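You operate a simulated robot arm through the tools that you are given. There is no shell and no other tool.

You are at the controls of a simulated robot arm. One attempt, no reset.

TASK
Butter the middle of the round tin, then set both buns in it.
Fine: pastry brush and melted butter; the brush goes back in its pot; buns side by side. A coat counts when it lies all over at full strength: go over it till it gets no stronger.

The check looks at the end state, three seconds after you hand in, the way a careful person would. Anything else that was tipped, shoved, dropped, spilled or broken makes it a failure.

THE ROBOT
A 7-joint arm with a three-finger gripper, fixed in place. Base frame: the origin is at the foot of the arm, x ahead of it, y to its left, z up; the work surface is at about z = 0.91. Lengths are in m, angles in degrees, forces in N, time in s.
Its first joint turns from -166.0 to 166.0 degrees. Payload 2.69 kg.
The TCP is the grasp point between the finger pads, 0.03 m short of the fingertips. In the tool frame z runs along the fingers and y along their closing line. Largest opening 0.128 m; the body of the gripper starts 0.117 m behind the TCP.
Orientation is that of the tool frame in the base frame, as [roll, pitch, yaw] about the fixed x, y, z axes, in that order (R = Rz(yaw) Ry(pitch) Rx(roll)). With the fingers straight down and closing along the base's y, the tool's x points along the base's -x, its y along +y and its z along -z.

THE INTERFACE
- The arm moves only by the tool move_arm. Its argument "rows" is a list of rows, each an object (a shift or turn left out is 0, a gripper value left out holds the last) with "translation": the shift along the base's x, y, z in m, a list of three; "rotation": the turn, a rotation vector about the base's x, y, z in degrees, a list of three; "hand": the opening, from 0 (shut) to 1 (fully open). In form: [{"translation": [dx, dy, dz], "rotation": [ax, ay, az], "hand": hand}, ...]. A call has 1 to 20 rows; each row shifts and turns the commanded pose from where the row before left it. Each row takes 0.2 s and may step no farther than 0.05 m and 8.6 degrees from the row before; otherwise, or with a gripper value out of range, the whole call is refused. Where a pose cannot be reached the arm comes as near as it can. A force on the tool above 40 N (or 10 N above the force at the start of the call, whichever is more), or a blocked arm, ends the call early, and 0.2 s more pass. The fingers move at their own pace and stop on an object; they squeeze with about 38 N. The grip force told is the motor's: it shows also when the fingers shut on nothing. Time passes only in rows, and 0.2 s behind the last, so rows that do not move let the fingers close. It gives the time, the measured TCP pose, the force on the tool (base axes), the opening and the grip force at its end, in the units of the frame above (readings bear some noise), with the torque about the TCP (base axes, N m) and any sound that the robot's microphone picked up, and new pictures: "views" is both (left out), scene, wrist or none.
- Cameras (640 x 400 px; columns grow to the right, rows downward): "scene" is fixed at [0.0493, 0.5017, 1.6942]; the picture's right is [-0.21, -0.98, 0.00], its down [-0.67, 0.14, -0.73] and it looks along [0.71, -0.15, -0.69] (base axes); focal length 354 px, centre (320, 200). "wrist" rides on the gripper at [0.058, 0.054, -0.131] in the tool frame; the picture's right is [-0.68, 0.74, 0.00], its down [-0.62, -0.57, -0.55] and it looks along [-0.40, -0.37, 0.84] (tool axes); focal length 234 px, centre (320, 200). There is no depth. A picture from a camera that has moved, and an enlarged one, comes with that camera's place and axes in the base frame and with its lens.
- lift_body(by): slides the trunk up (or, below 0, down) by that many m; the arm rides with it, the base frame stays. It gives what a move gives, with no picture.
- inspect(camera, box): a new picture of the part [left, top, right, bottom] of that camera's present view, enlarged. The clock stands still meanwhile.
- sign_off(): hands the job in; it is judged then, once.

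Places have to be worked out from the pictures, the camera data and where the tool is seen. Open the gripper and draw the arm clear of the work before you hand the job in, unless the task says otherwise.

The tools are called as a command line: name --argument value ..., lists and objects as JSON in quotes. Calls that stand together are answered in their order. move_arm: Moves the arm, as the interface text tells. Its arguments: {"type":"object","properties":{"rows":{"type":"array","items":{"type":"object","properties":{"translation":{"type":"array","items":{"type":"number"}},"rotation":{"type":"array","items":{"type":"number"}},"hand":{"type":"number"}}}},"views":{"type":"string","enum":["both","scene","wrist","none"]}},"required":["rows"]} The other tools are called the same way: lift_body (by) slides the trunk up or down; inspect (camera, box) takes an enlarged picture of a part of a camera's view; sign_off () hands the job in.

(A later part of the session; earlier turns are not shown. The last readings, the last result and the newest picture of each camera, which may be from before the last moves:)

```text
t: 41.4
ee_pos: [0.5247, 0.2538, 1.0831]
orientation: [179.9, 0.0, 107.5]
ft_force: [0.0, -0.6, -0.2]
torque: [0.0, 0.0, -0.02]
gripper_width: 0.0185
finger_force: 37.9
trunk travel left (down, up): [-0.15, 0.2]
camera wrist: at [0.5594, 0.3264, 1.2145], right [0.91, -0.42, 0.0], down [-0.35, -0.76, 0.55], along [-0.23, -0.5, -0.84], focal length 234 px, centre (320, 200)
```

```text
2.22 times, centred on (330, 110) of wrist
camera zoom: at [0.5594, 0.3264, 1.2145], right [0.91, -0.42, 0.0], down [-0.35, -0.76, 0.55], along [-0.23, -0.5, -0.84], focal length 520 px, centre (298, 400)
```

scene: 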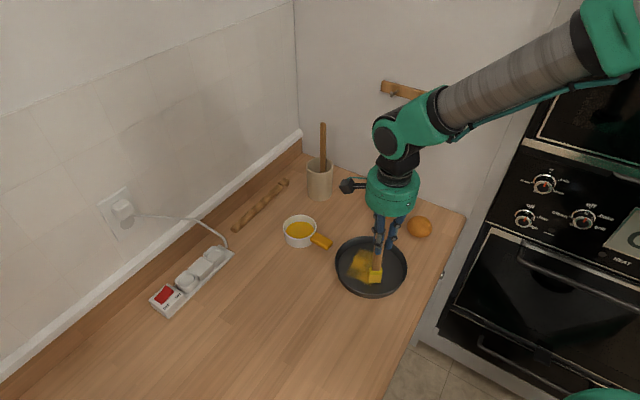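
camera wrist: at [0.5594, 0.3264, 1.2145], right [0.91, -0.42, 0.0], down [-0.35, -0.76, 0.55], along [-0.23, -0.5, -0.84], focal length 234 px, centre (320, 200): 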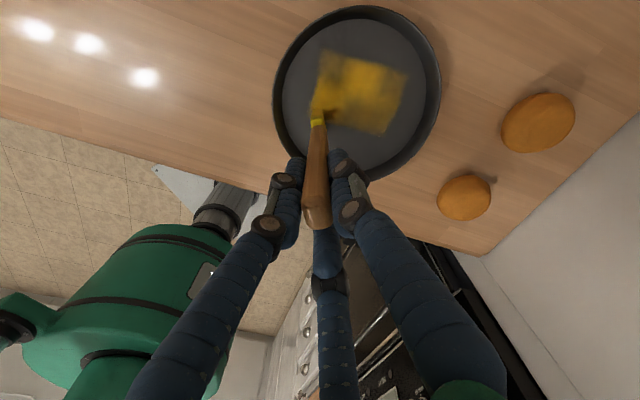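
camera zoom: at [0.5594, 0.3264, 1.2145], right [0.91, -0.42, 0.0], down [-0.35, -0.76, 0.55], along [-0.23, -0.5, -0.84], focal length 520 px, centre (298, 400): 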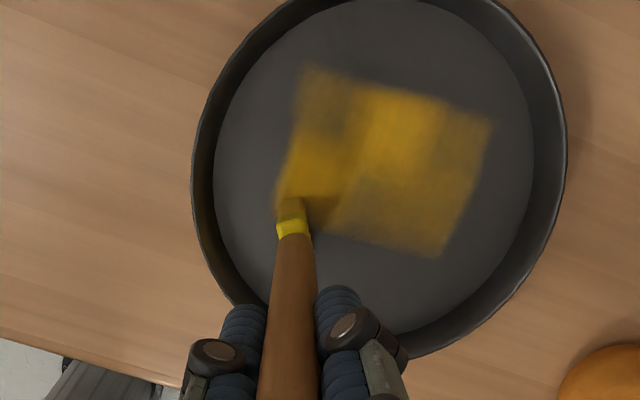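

The brush is at the unpainted edge but just off the floor. I lower 3 mm and stroke across and back along this side.

move_arm --rows '[{"translation": [0, 0, -0.0015]}, {"translation": [0, 0, -0.0017]}, {"translation": [0.0088, -0.0068, 0]}, {"translation": [0.0088, -0.0068, 0]}, {"translation": [0.0088, -0.0068, 0]}, {"translation": [0.0088, -0.0068, 0]}, {"translation": [0.0088, -0.0068, 0]}, {"translation": [0.0088, -0.0068, 0]}, {"translation": [0.0088, -0.0068, 0]}, {"translation": [0, 0, 0]}]' --views "both"

inspect --camera "scene" --box '[330, 225, 415, 300]'

inspect --camera "wrist" --box '[220, 20, 400, 200]'

```text
t: 43.6
ee_pos: [0.587, 0.2073, 1.0808]
orientation: [-179.9, 0.0, 107.5]
ft_force: [0.2, 1.5, 5.5]
torque: [0.28, 0.02, -0.02]
gripper_width: 0.0185
finger_force: 37.9
trunk travel left (down, up): [-0.15, 0.2]
camera wrist: at [0.6216, 0.2799, 1.2121], right [0.91, -0.42, 0.0], down [-0.35, -0.76, 0.55], along [-0.23, -0.5, -0.84], focal length 234 px, centre (320, 200)
```

scene: 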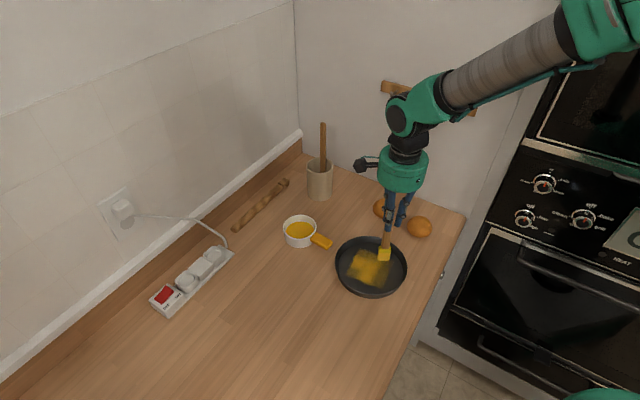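
wrist: 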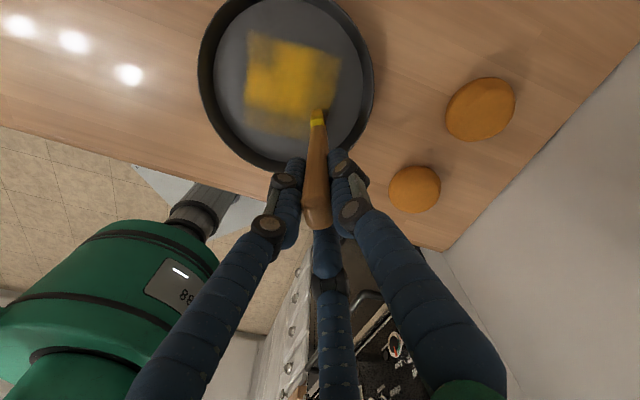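

```text
5.33 times, centred on (372, 262) of scene
camera zoom: at [0.0493, 0.5017, 1.6942], right [-0.21, -0.98, 0.0], down [-0.67, 0.14, -0.73], along [0.71, -0.15, -0.69], focal length 1886 px, centre (40, -133)
```

zoom: 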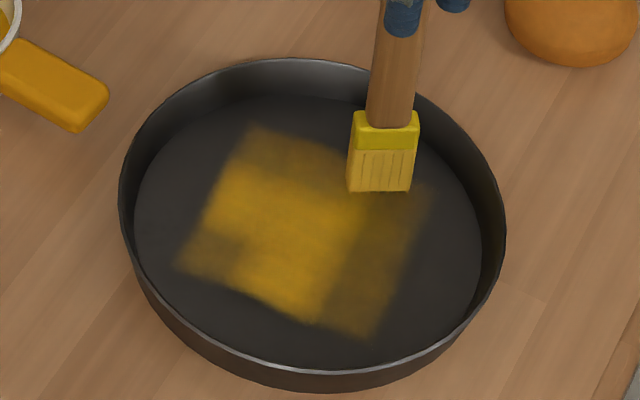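

```text
2.22 times, centred on (310, 110) of wrist
camera zoom: at [0.6216, 0.2799, 1.2121], right [0.91, -0.42, 0.0], down [-0.35, -0.76, 0.55], along [-0.23, -0.5, -0.84], focal length 520 px, centre (342, 400)
```

zoom: 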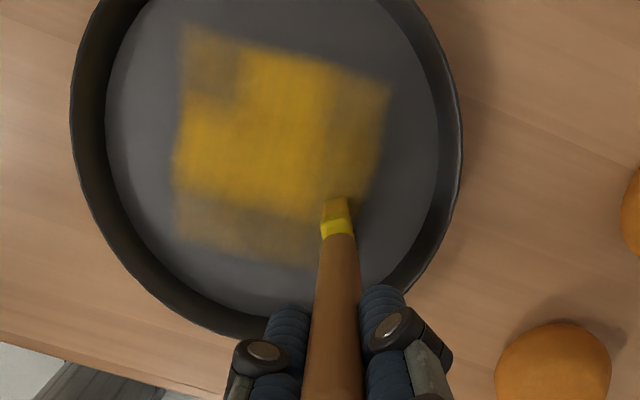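

The new strip along this side took butter: the patch now forms a full ~10 cm square of about 4×4 cells with uneven strength. I continue with strokes at the outer and the inner track on this side.

move_arm --rows '[{"translation": [-0.0056, -0.0076, 0]}, {"translation": [-0.008, 0.0064, 0]}, {"translation": [-0.008, 0.0064, 0]}, {"translation": [-0.008, 0.0064, 0]}, {"translation": [-0.008, 0.0064, 0]}, {"translation": [-0.008, 0.0064, 0]}, {"translation": [-0.008, 0.0064, 0]}, {"translation": [-0.008, 0.0064, 0]}, {"translation": [-0.008, 0.0064, 0]}, {"translation": [0.0068, 0.0092, 0]}, {"translation": [0.0068, 0.0092, 0]}, {"translation": [0.008, -0.0064, 0]}, {"translation": [0.008, -0.0064, 0]}, {"translation": [0.008, -0.0064, 0]}, {"translation": [0.008, -0.0064, 0]}, {"translation": [0.008, -0.0064, 0]}, {"translation": [0.008, -0.0064, 0]}, {"translation": [0.008, -0.0064, 0]}, {"translation": [0.008, -0.0064, 0]}, {"translation": [0, 0, 0]}]' --views "both"

inspect --camera "scene" --box '[330, 225, 415, 300]'

inspect --camera "wrist" --box '[220, 20, 400, 200]'

```text
t: 47.8
ee_pos: [0.5963, 0.2179, 1.0817]
orientation: [-179.9, 0.0, 107.5]
ft_force: [0.3, 0.2, -0.7]
torque: [0.02, 0.02, 0.06]
gripper_width: 0.0184
finger_force: 37.6
trunk travel left (down, up): [-0.15, 0.2]
camera wrist: at [0.6306, 0.2901, 1.2123], right [0.91, -0.42, 0.0], down [-0.35, -0.76, 0.55], along [-0.23, -0.5, -0.84], focal length 234 px, centre (320, 200)
```

scene: 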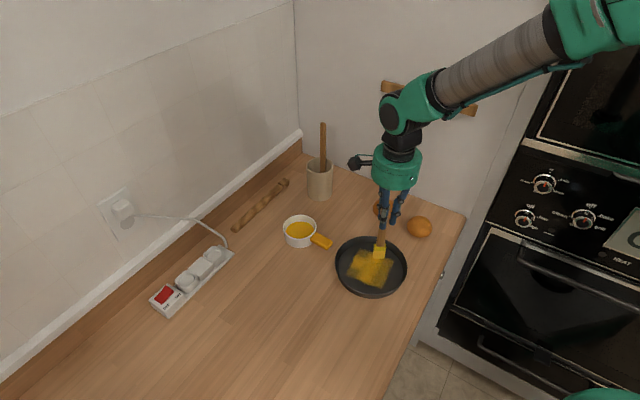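
wrist: 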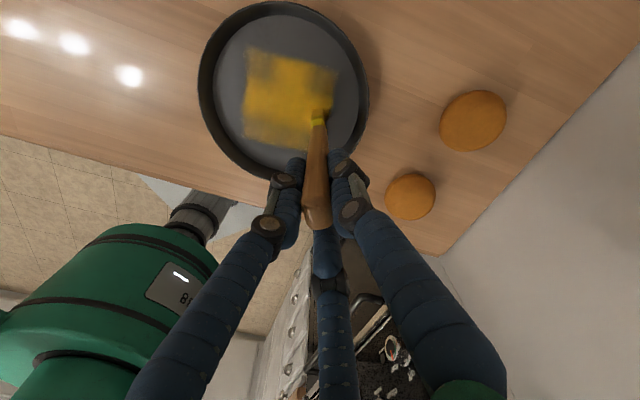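

```text
5.33 times, centred on (372, 262) of scene
camera zoom: at [0.0493, 0.5017, 1.6942], right [-0.21, -0.98, 0.0], down [-0.67, 0.14, -0.73], along [0.71, -0.15, -0.69], focal length 1886 px, centre (40, -133)
```

zoom: 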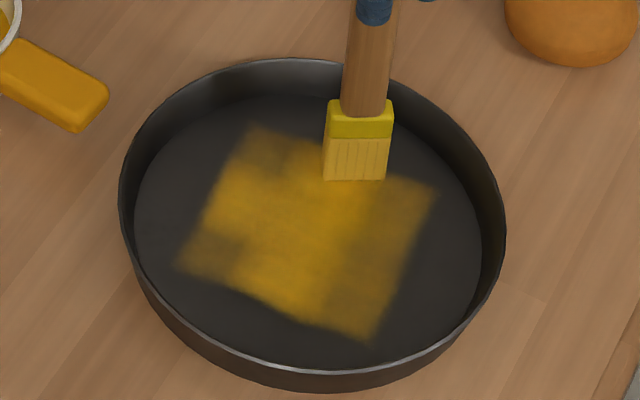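

```text
2.22 times, centred on (310, 110) of wrist
camera zoom: at [0.6306, 0.2901, 1.2123], right [0.91, -0.42, 0.0], down [-0.35, -0.76, 0.55], along [-0.23, -0.5, -0.84], focal length 520 px, centre (342, 400)
```

zoom: 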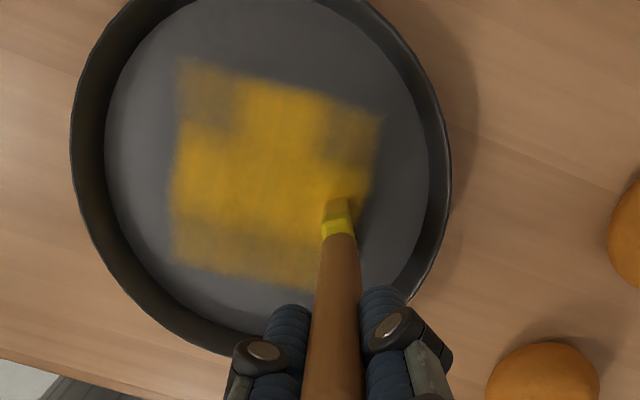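

Clean bounds and growing strength; the corners and the outer rows are still dimmer, and contact has gone light. I press 1 mm lower and stroke the other side (inner and outer tracks).

move_arm --rows '[{"translation": [0.0068, 0.0096, -0.001]}, {"translation": [0.0068, 0.0096, 0]}, {"translation": [-0.008, 0.0064, 0]}, {"translation": [-0.008, 0.0064, 0]}, {"translation": [-0.008, 0.0064, 0]}, {"translation": [-0.008, 0.0064, 0]}, {"translation": [-0.008, 0.0064, 0]}, {"translation": [-0.008, 0.0064, 0]}, {"translation": [-0.008, 0.0064, 0]}, {"translation": [-0.008, 0.0064, 0]}, {"translation": [0.0066, 0.009, 0]}, {"translation": [0.0066, 0.009, 0]}, {"translation": [0.008, -0.0064, 0]}, {"translation": [0.008, -0.0064, 0]}, {"translation": [0.008, -0.0064, 0]}, {"translation": [0.008, -0.0064, 0]}, {"translation": [0.008, -0.0064, 0]}, {"translation": [0.008, -0.0064, 0]}, {"translation": [0.008, -0.0064, 0]}, {"translation": [0.008, -0.0064, 0]}]' --views "both"

inspect --camera "scene" --box '[330, 225, 415, 300]'

inspect --camera "wrist" --box '[220, 40, 400, 220]'

```text
t: 52.0
ee_pos: [0.6215, 0.2559, 1.0799]
orientation: [179.9, 0.0, 107.5]
ft_force: [-4.0, 3.3, 17.6]
torque: [0.76, 0.48, 0.05]
gripper_width: 0.0189
finger_force: 38.2
trunk travel left (down, up): [-0.15, 0.2]
camera wrist: at [0.6557, 0.3283, 1.2116], right [0.91, -0.42, 0.0], down [-0.36, -0.76, 0.55], along [-0.23, -0.5, -0.84], focal length 234 px, centre (320, 200)
```

scene: 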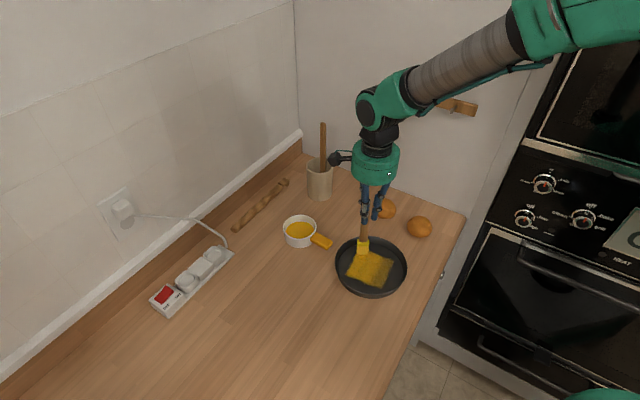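
wrist: 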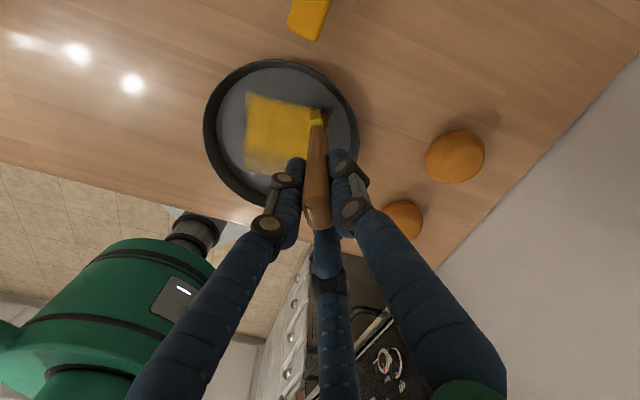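

```text
5.33 times, centred on (372, 262) of scene
camera zoom: at [0.0493, 0.5017, 1.6942], right [-0.21, -0.98, 0.0], down [-0.67, 0.14, -0.73], along [0.71, -0.15, -0.69], focal length 1886 px, centre (40, -133)
```

zoom: 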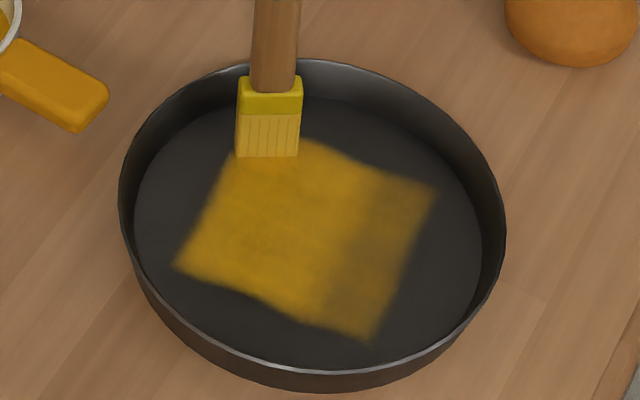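

```text
2.22 times, centred on (310, 130) of wrist
camera zoom: at [0.6557, 0.3283, 1.2116], right [0.91, -0.42, 0.0], down [-0.36, -0.76, 0.55], along [-0.23, -0.5, -0.84], focal length 520 px, centre (342, 356)
```

zoom: 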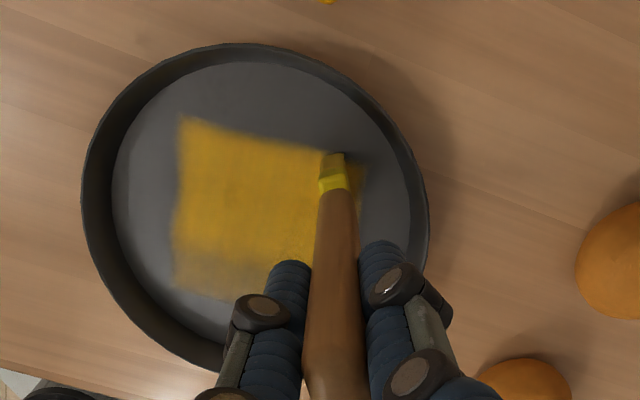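

The far half is now nearly even; the row toward the oven is weaker. I ease 0.7 mm (force 17 N), sweep along the far edge and stroke the weak side twice.

move_arm --rows '[{"translation": [-0.0071, -0.0096, 0.0007]}, {"translation": [-0.0071, -0.0096, 0]}, {"translation": [-0.0071, -0.0096, 0]}, {"translation": [-0.0071, -0.0096, 0]}, {"translation": [-0.008, 0.0064, 0]}, {"translation": [-0.008, 0.0064, 0]}, {"translation": [-0.008, 0.0064, 0]}, {"translation": [-0.008, 0.0064, 0]}, {"translation": [-0.008, 0.0064, 0]}, {"translation": [-0.008, 0.0064, 0]}, {"translation": [-0.008, 0.0064, 0]}, {"translation": [-0.008, 0.0064, 0]}, {"translation": [-0.0065, -0.0088, 0]}, {"translation": [-0.0065, -0.0088, 0]}, {"translation": [0.0085, -0.0068, 0]}, {"translation": [0.0085, -0.0068, 0]}, {"translation": [0.0085, -0.0068, 0]}, {"translation": [0.0085, -0.0068, 0]}, {"translation": [0.0085, -0.0068, 0]}, {"translation": [0.0085, -0.0068, 0]}]' --views "both"

inspect --camera "scene" --box '[330, 225, 415, 300]'

inspect --camera "wrist" --box '[220, 20, 400, 200]'

```text
t: 56.2
ee_pos: [0.5681, 0.2089, 1.0791]
orientation: [179.9, 0.0, 107.5]
ft_force: [-0.6, 1.0, 7.7]
torque: [0.22, 0.06, -0.02]
gripper_width: 0.0187
finger_force: 38.2
trunk travel left (down, up): [-0.15, 0.2]
camera wrist: at [0.6016, 0.2812, 1.2115], right [0.91, -0.42, 0.0], down [-0.35, -0.76, 0.55], along [-0.23, -0.5, -0.84], focal length 234 px, centre (320, 200)
```

scene: 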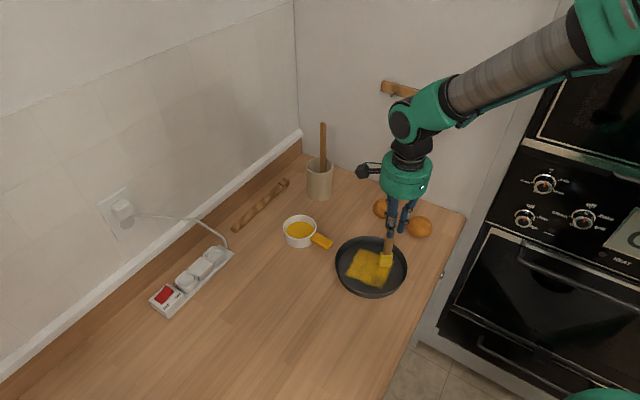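
wrist: 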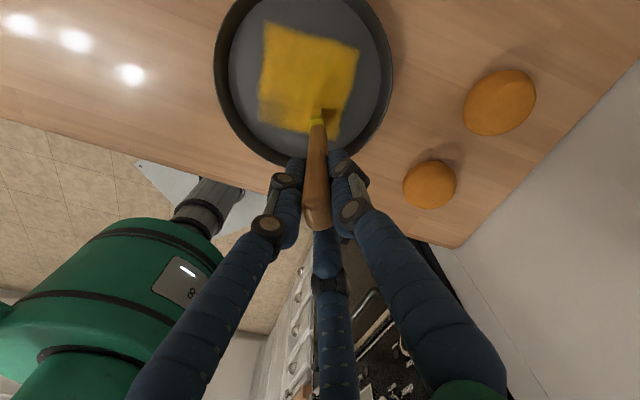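

```text
5.33 times, centred on (372, 262) of scene
camera zoom: at [0.0493, 0.5017, 1.6942], right [-0.21, -0.98, 0.0], down [-0.67, 0.14, -0.73], along [0.71, -0.15, -0.69], focal length 1886 px, centre (40, -133)
```

zoom: 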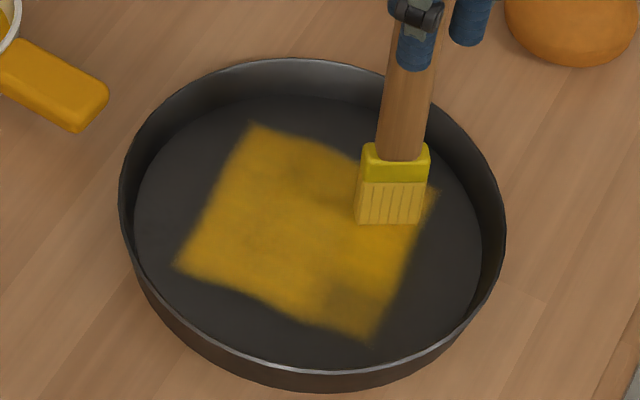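

```text
2.22 times, centred on (310, 110) of wrist
camera zoom: at [0.6016, 0.2812, 1.2115], right [0.91, -0.42, 0.0], down [-0.35, -0.76, 0.55], along [-0.23, -0.5, -0.84], focal length 520 px, centre (342, 400)
```

zoom: 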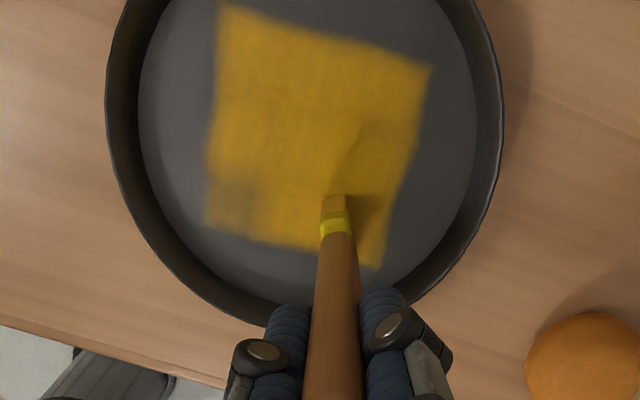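

Nearly uniform now; only the near-left corner cell (toward -T,-W) is still dim. I finish this stroke, go back along the edge and dwell over that corner.

move_arm --rows '[{"translation": [0.0065, -0.0052, 0]}, {"translation": [0.0065, -0.0052, 0]}, {"translation": [-0.0084, 0.0067, 0]}, {"translation": [-0.0084, 0.0067, 0]}, {"translation": [-0.0084, 0.0067, 0]}, {"translation": [-0.0084, 0.0067, 0]}, {"translation": [-0.0084, 0.0067, 0]}, {"translation": [-0.0084, 0.0067, 0]}, {"translation": [-0.0084, 0.0067, 0]}, {"translation": [-0.0084, 0.0067, 0]}, {"translation": [0.006, 0.008, 0]}, {"translation": [0.006, 0.008, 0]}, {"translation": [-0.006, -0.008, 0]}, {"translation": [-0.006, -0.008, 0]}, {"translation": [0.008, -0.0064, 0]}, {"translation": [0.008, -0.0064, 0]}, {"translation": [-0.008, 0.0064, 0]}, {"translation": [-0.008, 0.0064, 0]}, {"translation": [0, 0, 0.01]}, {"translation": [0, 0, 0.04]}]' --views "both"

inspect --camera "scene" --box '[330, 225, 415, 300]'

inspect --camera "wrist" --box '[240, 20, 420, 200]'

```text
t: 60.4
ee_pos: [0.5131, 0.2533, 1.1312]
orientation: [180.0, 0.0, 107.6]
ft_force: [0.7, 0.7, -1.0]
torque: [0.0, 0.03, -0.01]
gripper_width: 0.0188
finger_force: 37.9
trunk travel left (down, up): [-0.15, 0.2]
camera wrist: at [0.5474, 0.326, 1.262], right [0.91, -0.42, 0.0], down [-0.35, -0.76, 0.55], along [-0.23, -0.5, -0.84], focal length 234 px, centre (320, 200)
```

scene: 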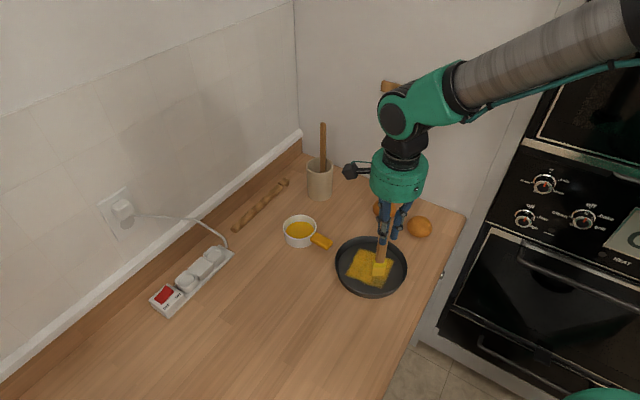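
wrist: 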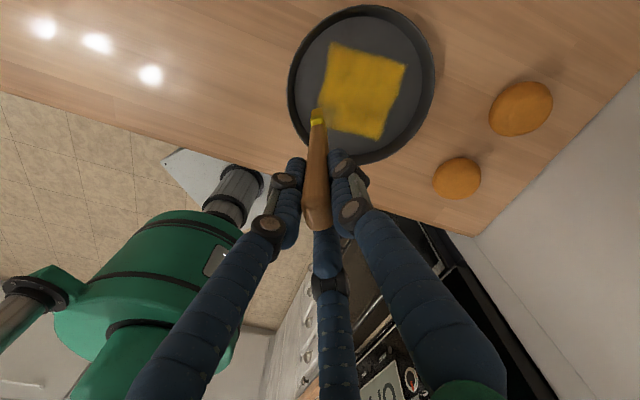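

```text
5.33 times, centred on (372, 262) of scene
camera zoom: at [0.0493, 0.5017, 1.6942], right [-0.21, -0.98, 0.0], down [-0.67, 0.14, -0.73], along [0.71, -0.15, -0.69], focal length 1886 px, centre (40, -133)
```

zoom: 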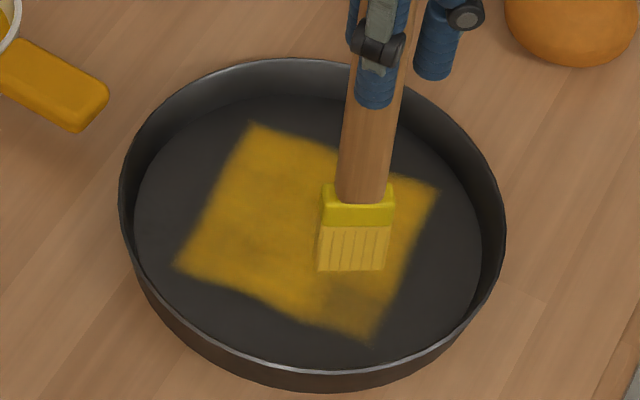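

```text
2.22 times, centred on (330, 110) of wrist
camera zoom: at [0.5474, 0.326, 1.262], right [0.91, -0.42, 0.0], down [-0.35, -0.76, 0.55], along [-0.23, -0.5, -0.84], focal length 520 px, centre (298, 400)
```

zoom: 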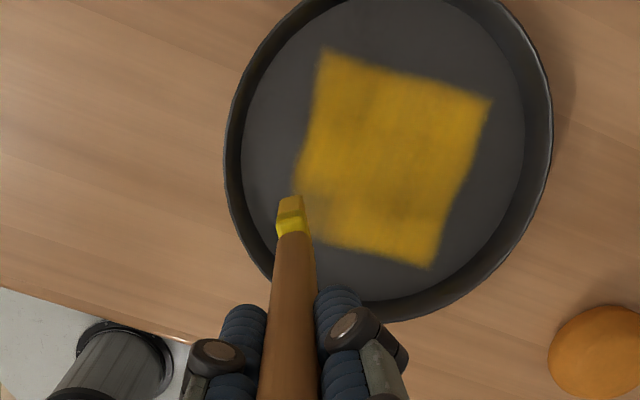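

The corner cell near the arm is still dim and the bristles are dry again. I go back for another load: up, over to the cup, and down to just touching.

move_arm --rows '[{"translation": [0, 0, 0.025]}, {"translation": [0.03, 0.023, 0]}, {"translation": [0.0361, 0.02748, 0]}, {"translation": [0.0361, 0.02748, 0]}, {"translation": [0.0361, 0.02748, 0]}, {"translation": [0.0361, 0.02748, 0]}, {"translation": [0.036, 0.02748, 0]}, {"translation": [0, 0, 0]}, {"translation": [0, 0, -0.02]}, {"translation": [0, 0, -0.02]}, {"translation": [0, 0, -0.015]}, {"translation": [0, 0, -0.008]}, {"translation": [0, 0, -0.003]}, {"translation": [0, 0, 0]}]' --views "both"

inspect --camera "scene" --box '[270, 190, 350, 260]'

inspect --camera "scene" --box '[330, 225, 415, 300]'

```text
t: 63.4
ee_pos: [0.724, 0.4139, 1.0898]
orientation: [180.0, -0.1, 107.6]
ft_force: [-0.4, 0.4, 6.6]
torque: [0.1, 0.08, 0.02]
gripper_width: 0.0186
finger_force: 37.7
trunk travel left (down, up): [-0.15, 0.2]
camera wrist: at [0.7578, 0.4853, 1.2213], right [0.91, -0.42, 0.0], down [-0.35, -0.76, 0.55], along [-0.23, -0.5, -0.84], focal length 234 px, centre (320, 200)
```

scene: 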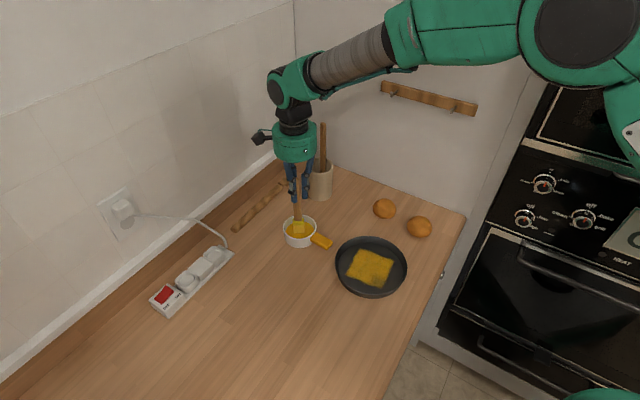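
wrist: 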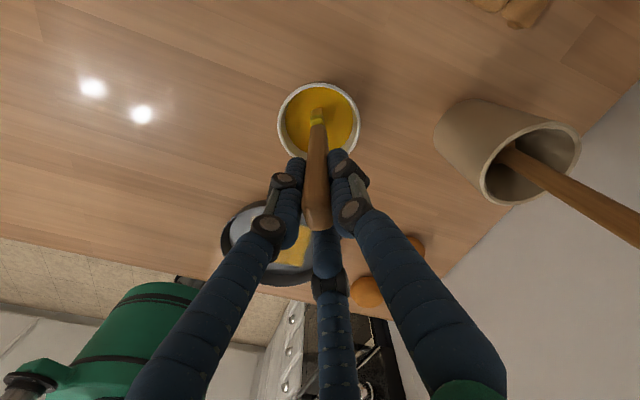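

```text
5.71 times, centred on (310, 225) of scene
camera zoom: at [0.0493, 0.5017, 1.6942], right [-0.21, -0.98, 0.0], down [-0.67, 0.14, -0.73], along [0.71, -0.15, -0.69], focal length 2020 px, centre (377, 57)
```

zoom: 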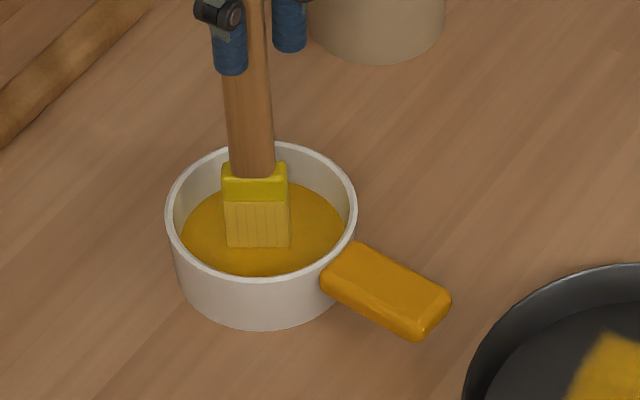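

```text
5.33 times, centred on (372, 262) of scene
camera zoom: at [0.0493, 0.5017, 1.6942], right [-0.21, -0.98, 0.0], down [-0.67, 0.14, -0.73], along [0.71, -0.15, -0.69], focal length 1886 px, centre (40, -133)
```

zoom: 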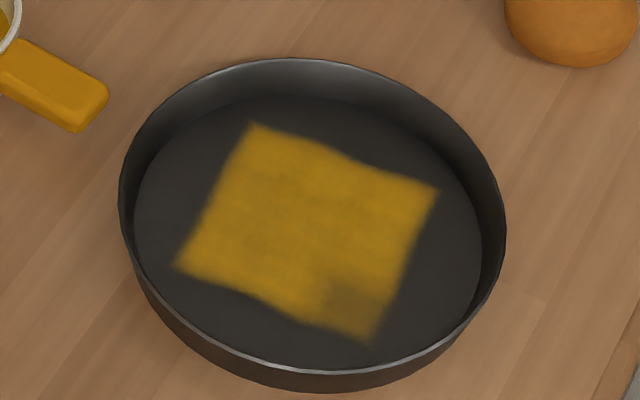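

The coat is now an even square save one dim corner cell. I let the brush soak a moment in contact, then lift and return the same way to that corner.

move_arm --rows '[{"translation": [0, 0, 0]}, {"translation": [0, 0, 0]}, {"translation": [0, 0, 0.006]}, {"translation": [0, 0, 0.02]}, {"translation": [0, 0, 0.02]}, {"translation": [0, 0, 0.02]}, {"translation": [0, 0, 0]}, {"translation": [0, 0, 0]}, {"translation": [-0.03, -0.023, 0]}, {"translation": [-0.0361, -0.02748, 0]}, {"translation": [-0.0361, -0.02748, 0]}, {"translation": [-0.0361, -0.02748, 0]}, {"translation": [-0.0361, -0.02748, 0]}, {"translation": [-0.036, -0.02748, 0]}, {"translation": [0, 0, -0.025]}, {"translation": [0, 0, -0.025]}, {"translation": [0, 0, -0.018]}, {"translation": [0, 0, -0.006]}, {"translation": [0, 0, -0.001]}, {"translation": [0, 0, 0]}]' --views "none"

inspect --camera "scene" --box '[330, 225, 415, 300]'

```text
t: 67.6
ee_pos: [0.5135, 0.2534, 1.0804]
orientation: [180.0, 0.0, 107.5]
ft_force: [0.4, 0.3, -0.8]
torque: [-0.04, -0.01, 0.01]
gripper_width: 0.0186
finger_force: 38.1
trunk travel left (down, up): [-0.15, 0.2]
```

```text
5.33 times, centred on (372, 262) of scene
camera zoom: at [0.0493, 0.5017, 1.6942], right [-0.21, -0.98, 0.0], down [-0.67, 0.14, -0.73], along [0.71, -0.15, -0.69], focal length 1886 px, centre (40, -133)
```

zoom: 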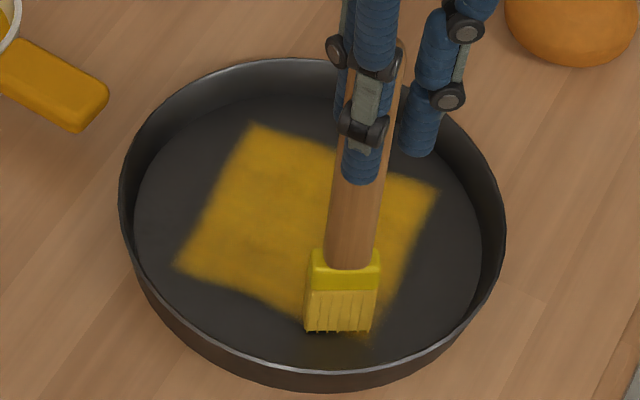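

No contact here at this height (a gap shows), which explains the dim corner. I lower 1 mm at a time.

move_arm --rows '[{"translation": [0, 0, -0.001]}, {"translation": [0, 0, -0.0005]}, {"translation": [0, 0, 0]}]' --views "none"

```text
t: 68.4
ee_pos: [0.5137, 0.2543, 1.0798]
orientation: [179.9, 0.1, 107.4]
ft_force: [-1.3, -0.9, 12.5]
torque: [0.15, 0.08, 0.07]
gripper_width: 0.0186
finger_force: 37.9
trunk travel left (down, up): [-0.15, 0.2]
```

Contact 12 N. I work the corner cell with short strokes, then make a full stroke along that side.

move_arm --rows '[{"translation": [0.0078, -0.0062, 0]}, {"translation": [0.0078, -0.0062, 0]}, {"translation": [-0.0078, 0.0062, 0]}, {"translation": [-0.0078, 0.0062, 0]}, {"translation": [0.006, 0.008, 0]}, {"translation": [0.0078, -0.0062, 0]}, {"translation": [0.0078, -0.0062, 0]}, {"translation": [-0.0078, 0.0062, 0]}, {"translation": [-0.0078, 0.0062, 0]}, {"translation": [-0.006, -0.008, 0]}, {"translation": [0.0084, -0.0067, 0]}, {"translation": [0.0084, -0.0067, 0]}, {"translation": [0.0084, -0.0067, 0]}, {"translation": [0.0084, -0.0067, 0]}, {"translation": [0.0084, -0.0067, 0]}, {"translation": [0.0084, -0.0067, 0]}, {"translation": [0.0084, -0.0067, 0]}, {"translation": [0.0084, -0.0067, 0]}, {"translation": [0, 0, 0]}]' --views "both"

inspect --camera "scene" --box '[330, 225, 415, 300]'

inspect --camera "wrist" --box '[220, 20, 400, 200]'

```text
t: 72.4
ee_pos: [0.5792, 0.1988, 1.0789]
orientation: [180.0, 0.1, 107.5]
ft_force: [-1.6, 0.8, 8.7]
torque: [0.18, 0.27, 0.02]
gripper_width: 0.0185
finger_force: 38.3
trunk travel left (down, up): [-0.15, 0.2]
camera wrist: at [0.6142, 0.2704, 1.2102], right [0.91, -0.42, 0.0], down [-0.35, -0.76, 0.55], along [-0.23, -0.5, -0.84], focal length 234 px, centre (320, 200)
```

scene: 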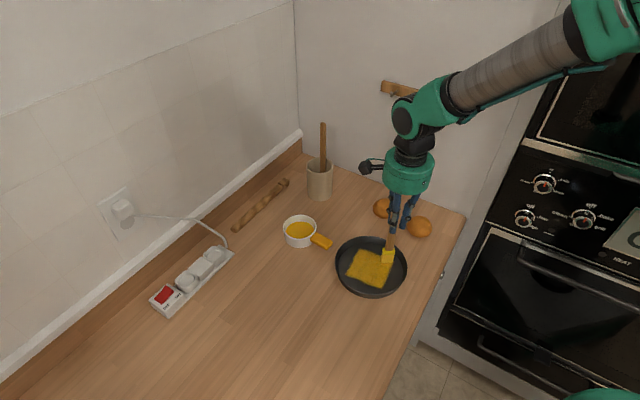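
wrist: 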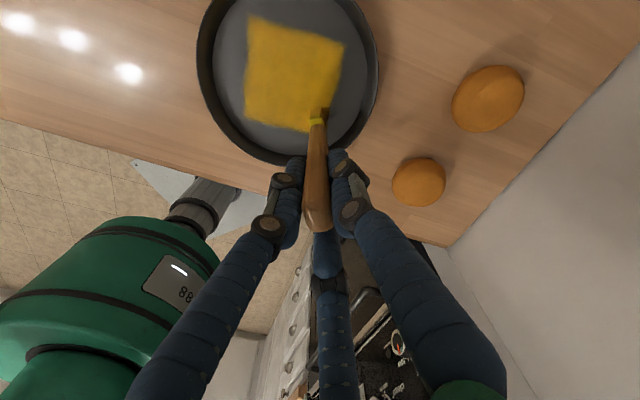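

```text
5.33 times, centred on (372, 262) of scene
camera zoom: at [0.0493, 0.5017, 1.6942], right [-0.21, -0.98, 0.0], down [-0.67, 0.14, -0.73], along [0.71, -0.15, -0.69], focal length 1886 px, centre (40, -133)
```

zoom: 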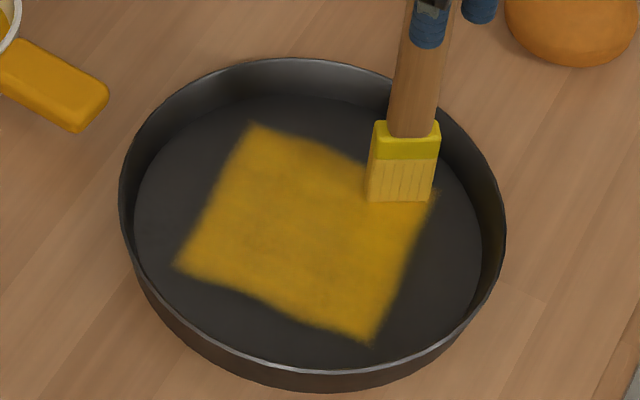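

```text
2.22 times, centred on (310, 110) of wrist
camera zoom: at [0.6142, 0.2704, 1.2102], right [0.91, -0.42, 0.0], down [-0.35, -0.76, 0.55], along [-0.23, -0.5, -0.84], focal length 520 px, centre (342, 400)
```

zoom: 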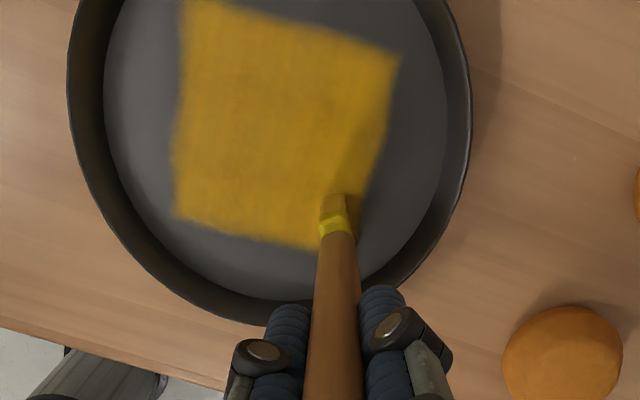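

The square now looks even everywhere. To make sure it is at full strength I go over it again: first the two middle tracks.

move_arm --rows '[{"translation": [0.0071, 0.0096, 0]}, {"translation": [0.0071, 0.0096, 0]}, {"translation": [-0.0082, 0.0066, 0]}, {"translation": [-0.0082, 0.0066, 0]}, {"translation": [-0.0082, 0.0066, 0]}, {"translation": [-0.0082, 0.0066, 0]}, {"translation": [-0.0082, 0.0066, 0]}, {"translation": [-0.0082, 0.0066, 0]}, {"translation": [-0.0082, 0.0066, 0]}, {"translation": [-0.0082, 0.0066, 0]}, {"translation": [0.0071, 0.0096, 0]}, {"translation": [0.0071, 0.0096, 0]}, {"translation": [0.0082, -0.0066, 0]}, {"translation": [0.0082, -0.0066, 0]}, {"translation": [0.0082, -0.0066, 0]}, {"translation": [0.0082, -0.0066, 0]}, {"translation": [0.0082, -0.0066, 0]}, {"translation": [0.0082, -0.0066, 0]}, {"translation": [0.0082, -0.0066, 0]}, {"translation": [0.0082, -0.0066, 0]}]' --views "none"

inspect --camera "scene" --box '[330, 225, 415, 300]'

```text
t: 76.6
ee_pos: [0.6075, 0.2372, 1.0786]
orientation: [-180.0, 0.1, 107.6]
ft_force: [-0.3, 0.8, -0.7]
torque: [0.0, -0.03, -0.01]
gripper_width: 0.0186
finger_force: 38.3
trunk travel left (down, up): [-0.15, 0.2]
```

```text
5.33 times, centred on (372, 262) of scene
camera zoom: at [0.0493, 0.5017, 1.6942], right [-0.21, -0.98, 0.0], down [-0.67, 0.14, -0.73], along [0.71, -0.15, -0.69], focal length 1886 px, centre (40, -133)
```

zoom: 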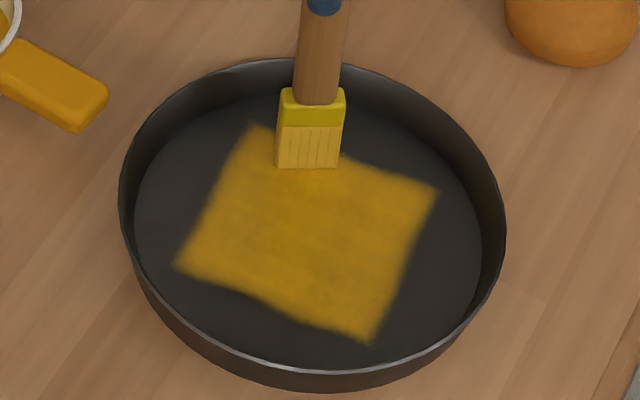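

Contact has faded again (the brush creeps up slightly in the grip). I press 1 mm lower and do the outer track on the left plus the near edge.

move_arm --rows '[{"translation": [0.0065, 0.0088, -0.001]}, {"translation": [0.0065, 0.0088, 0]}, {"translation": [-0.0082, 0.0066, 0]}, {"translation": [-0.0082, 0.0066, 0]}, {"translation": [-0.0082, 0.0066, 0]}, {"translation": [-0.0082, 0.0066, 0]}, {"translation": [-0.0082, 0.0066, 0]}, {"translation": [-0.0082, 0.0066, 0]}, {"translation": [-0.0082, 0.0066, 0]}, {"translation": [-0.0082, 0.0066, 0]}, {"translation": [-0.0071, -0.0096, 0]}, {"translation": [-0.0071, -0.0096, 0]}, {"translation": [-0.0071, -0.0096, 0]}, {"translation": [-0.0071, -0.0096, 0]}, {"translation": [-0.0071, -0.0096, 0]}, {"translation": [0, 0, 0]}]' --views "both"

inspect --camera "scene" --box '[330, 225, 415, 300]'

inspect --camera "wrist" --box '[240, 20, 420, 200]'

```text
t: 80.0
ee_pos: [0.5201, 0.2587, 1.0791]
orientation: [180.0, 0.0, 107.5]
ft_force: [1.1, -0.8, 13.6]
torque: [0.15, -0.22, -0.01]
gripper_width: 0.0188
finger_force: 37.8
trunk travel left (down, up): [-0.15, 0.2]
camera wrist: at [0.5544, 0.3316, 1.2097], right [0.91, -0.42, 0.0], down [-0.35, -0.76, 0.55], along [-0.23, -0.5, -0.84], focal length 234 px, centre (320, 200)
```

scene: 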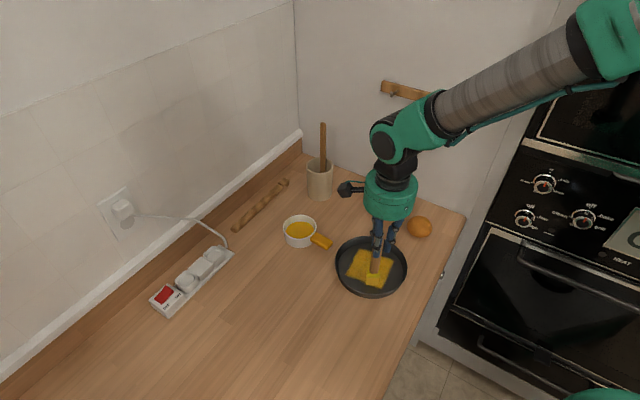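
wrist: 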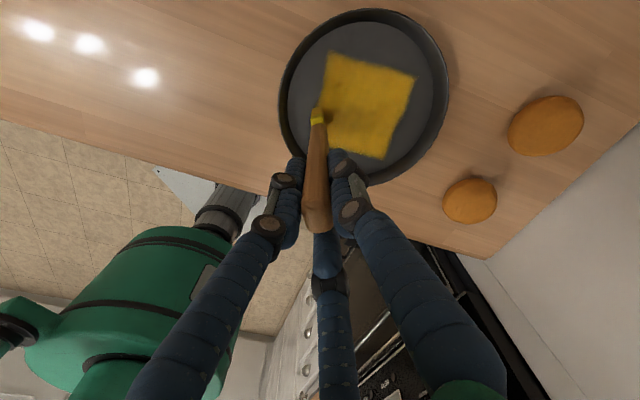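

```text
5.33 times, centred on (372, 262) of scene
camera zoom: at [0.0493, 0.5017, 1.6942], right [-0.21, -0.98, 0.0], down [-0.67, 0.14, -0.73], along [0.71, -0.15, -0.69], focal length 1886 px, centre (40, -133)
```

zoom: 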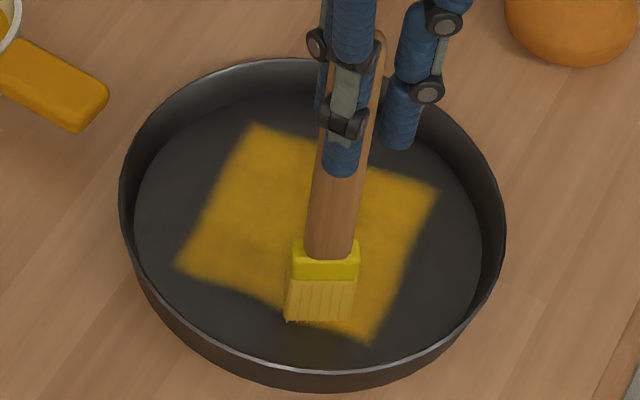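

```text
2.22 times, centred on (330, 110) of wrist
camera zoom: at [0.5544, 0.3316, 1.2097], right [0.91, -0.42, 0.0], down [-0.35, -0.76, 0.55], along [-0.23, -0.5, -0.84], focal length 520 px, centre (298, 400)
```

zoom: 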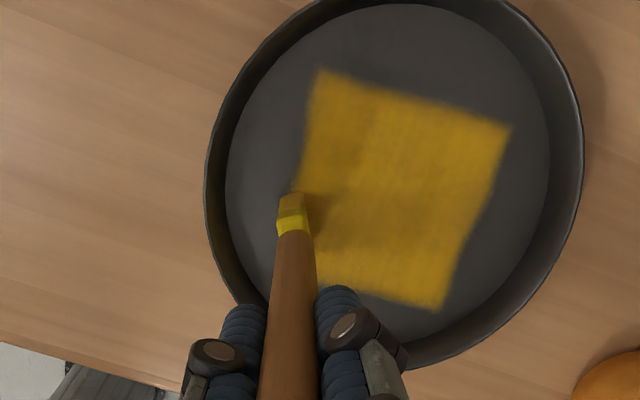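

The coat looks even, but to be sure that it is at full strength I take one more load and go over all of it again, comparing before and after.

move_arm --rows '[{"translation": [0, 0, 0.01]}, {"translation": [0, 0, 0.03]}, {"translation": [0, 0, 0.0375]}, {"translation": [0.0339, 0.02587, 0]}, {"translation": [0.0339, 0.02587, 0]}, {"translation": [0.0339, 0.02587, 0]}, {"translation": [0.0339, 0.02587, 0]}, {"translation": [0.0339, 0.02587, 0]}, {"translation": [0.0339, 0.02587, 0]}, {"translation": [0, 0, 0]}, {"translation": [0, 0, -0.02]}, {"translation": [0, 0, -0.02]}, {"translation": [0, 0, -0.016]}, {"translation": [0, 0, -0.008]}, {"translation": [0, 0, -0.003]}, {"translation": [0, 0, 0]}]' --views "both"

inspect --camera "scene" --box '[270, 190, 350, 260]'

inspect --camera "scene" --box '[330, 225, 415, 300]'

```text
t: 83.4
ee_pos: [0.7249, 0.4163, 1.0878]
orientation: [-180.0, 0.1, 107.5]
ft_force: [-0.7, 0.0, 0.4]
torque: [-0.02, 0.04, 0.02]
gripper_width: 0.0189
finger_force: 38.2
trunk travel left (down, up): [-0.15, 0.2]
camera wrist: at [0.7584, 0.4879, 1.2199], right [0.91, -0.42, 0.0], down [-0.35, -0.76, 0.55], along [-0.23, -0.5, -0.84], focal length 234 px, centre (320, 200)
```

scene: 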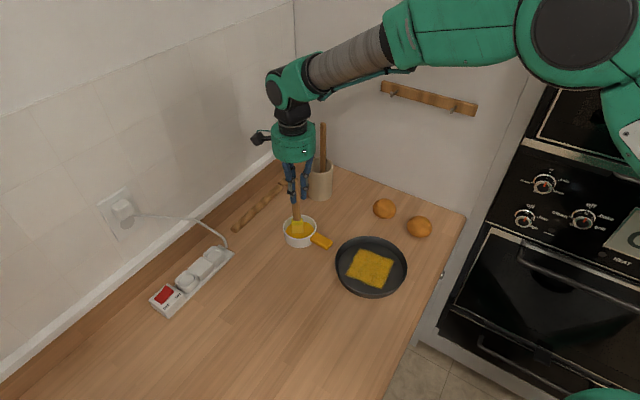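
wrist: 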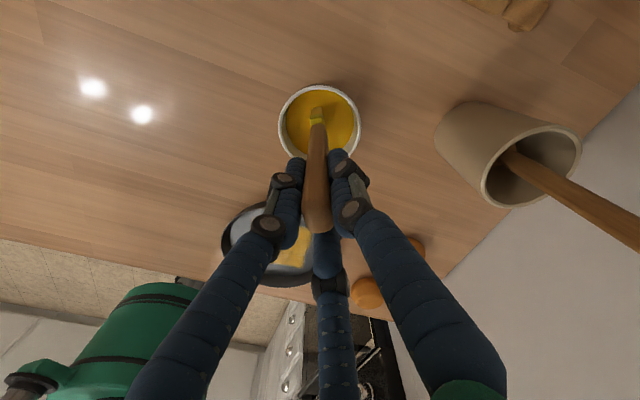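

```text
5.71 times, centred on (310, 225) of scene
camera zoom: at [0.0493, 0.5017, 1.6942], right [-0.21, -0.98, 0.0], down [-0.67, 0.14, -0.73], along [0.71, -0.15, -0.69], focal length 2020 px, centre (377, 57)
```

zoom: 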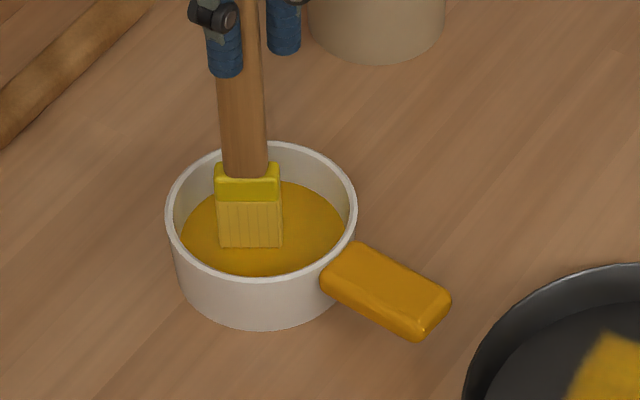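

```text
5.33 times, centred on (372, 262) of scene
camera zoom: at [0.0493, 0.5017, 1.6942], right [-0.21, -0.98, 0.0], down [-0.67, 0.14, -0.73], along [0.71, -0.15, -0.69], focal length 1886 px, centre (40, -133)
```

zoom: 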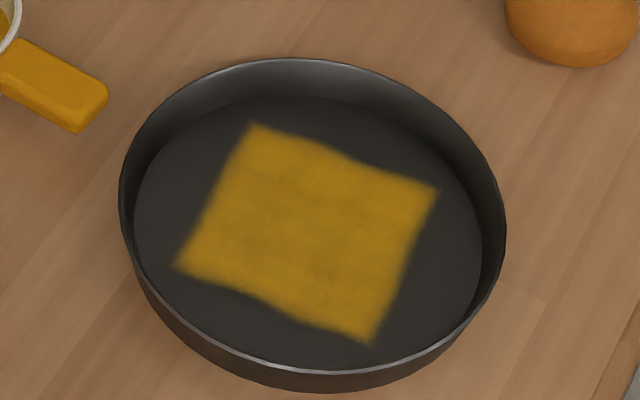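

The coat is uniform across cells that had different numbers of strokes, so it seems saturated. I still take this last load (1 mm lower, soak), and return to go over all tracks once more.

move_arm --rows '[{"translation": [-0.001, -0.001, -0.001]}, {"translation": [0, 0, 0]}, {"translation": [0, 0, 0.008]}, {"translation": [0, 0, 0.02]}, {"translation": [0, 0, 0.02]}, {"translation": [0, 0, 0.02]}, {"translation": [0, 0, 0]}, {"translation": [0, 0, 0]}, {"translation": [-0.0339, -0.02587, 0]}, {"translation": [-0.0339, -0.02587, 0]}, {"translation": [-0.0339, -0.02587, 0]}, {"translation": [-0.0339, -0.02587, 0]}, {"translation": [-0.0339, -0.02587, 0]}, {"translation": [-0.0339, -0.02587, 0]}, {"translation": [-0.0015, -0.002, -0.02]}, {"translation": [-0.0015, -0.002, -0.025]}, {"translation": [-0.0015, -0.002, -0.02]}, {"translation": [0, 0, -0.009]}, {"translation": [0, 0, -0.003]}, {"translation": [0, 0, 0]}]' --views "none"

inspect --camera "scene" --box '[330, 225, 415, 300]'

```text
t: 87.6
ee_pos: [0.5156, 0.2523, 1.0789]
orientation: [-180.0, 0.0, 107.5]
ft_force: [-0.2, 0.3, -0.2]
torque: [0.0, 0.02, 0.01]
gripper_width: 0.0188
finger_force: 38.5
trunk travel left (down, up): [-0.15, 0.2]
```

```text
5.33 times, centred on (372, 262) of scene
camera zoom: at [0.0493, 0.5017, 1.6942], right [-0.21, -0.98, 0.0], down [-0.67, 0.14, -0.73], along [0.71, -0.15, -0.69], focal length 1886 px, centre (40, -133)
```

zoom: 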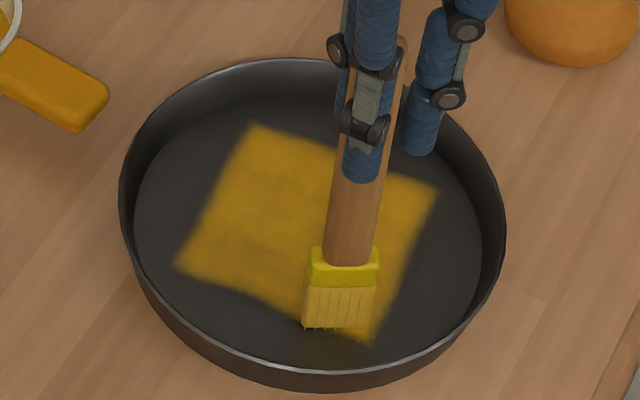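

Just above the floor; I lower 1.5 mm and make the two tracks on this side.

move_arm --rows '[{"translation": [0, 0, -0.001]}, {"translation": [0, 0, -0.0006]}, {"translation": [0.0082, -0.0066, 0]}, {"translation": [0.0082, -0.0066, 0]}, {"translation": [0.0082, -0.0066, 0]}, {"translation": [0.0082, -0.0066, 0]}, {"translation": [0.0082, -0.0066, 0]}, {"translation": [0.0082, -0.0066, 0]}, {"translation": [0.0082, -0.0066, 0]}, {"translation": [0.0082, -0.0066, 0]}, {"translation": [0.0071, 0.0096, -0.0002]}, {"translation": [0.0071, 0.0096, 0]}, {"translation": [-0.0082, 0.0066, 0]}, {"translation": [-0.0082, 0.0066, 0]}, {"translation": [-0.0082, 0.0066, 0]}, {"translation": [-0.0082, 0.0066, 0]}, {"translation": [-0.0082, 0.0066, 0]}, {"translation": [-0.0082, 0.0066, 0]}, {"translation": [-0.0082, 0.0066, 0]}, {"translation": [-0.0082, 0.0066, 0]}]' --views "none"

inspect --camera "scene" --box '[330, 225, 415, 300]'

```text
t: 91.8
ee_pos: [0.5278, 0.2735, 1.0768]
orientation: [179.9, 0.0, 107.5]
ft_force: [5.9, -4.4, 26.0]
torque: [-0.37, -0.96, -0.07]
gripper_width: 0.0187
finger_force: 38.0
trunk travel left (down, up): [-0.15, 0.2]
```

```text
5.33 times, centred on (372, 262) of scene
camera zoom: at [0.0493, 0.5017, 1.6942], right [-0.21, -0.98, 0.0], down [-0.67, 0.14, -0.73], along [0.71, -0.15, -0.69], focal length 1886 px, centre (40, -133)
```

zoom: 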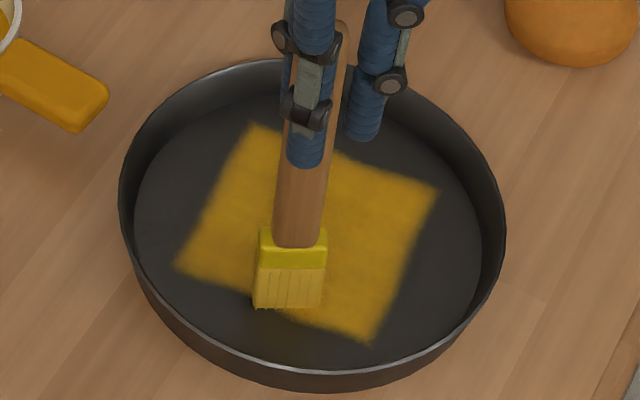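

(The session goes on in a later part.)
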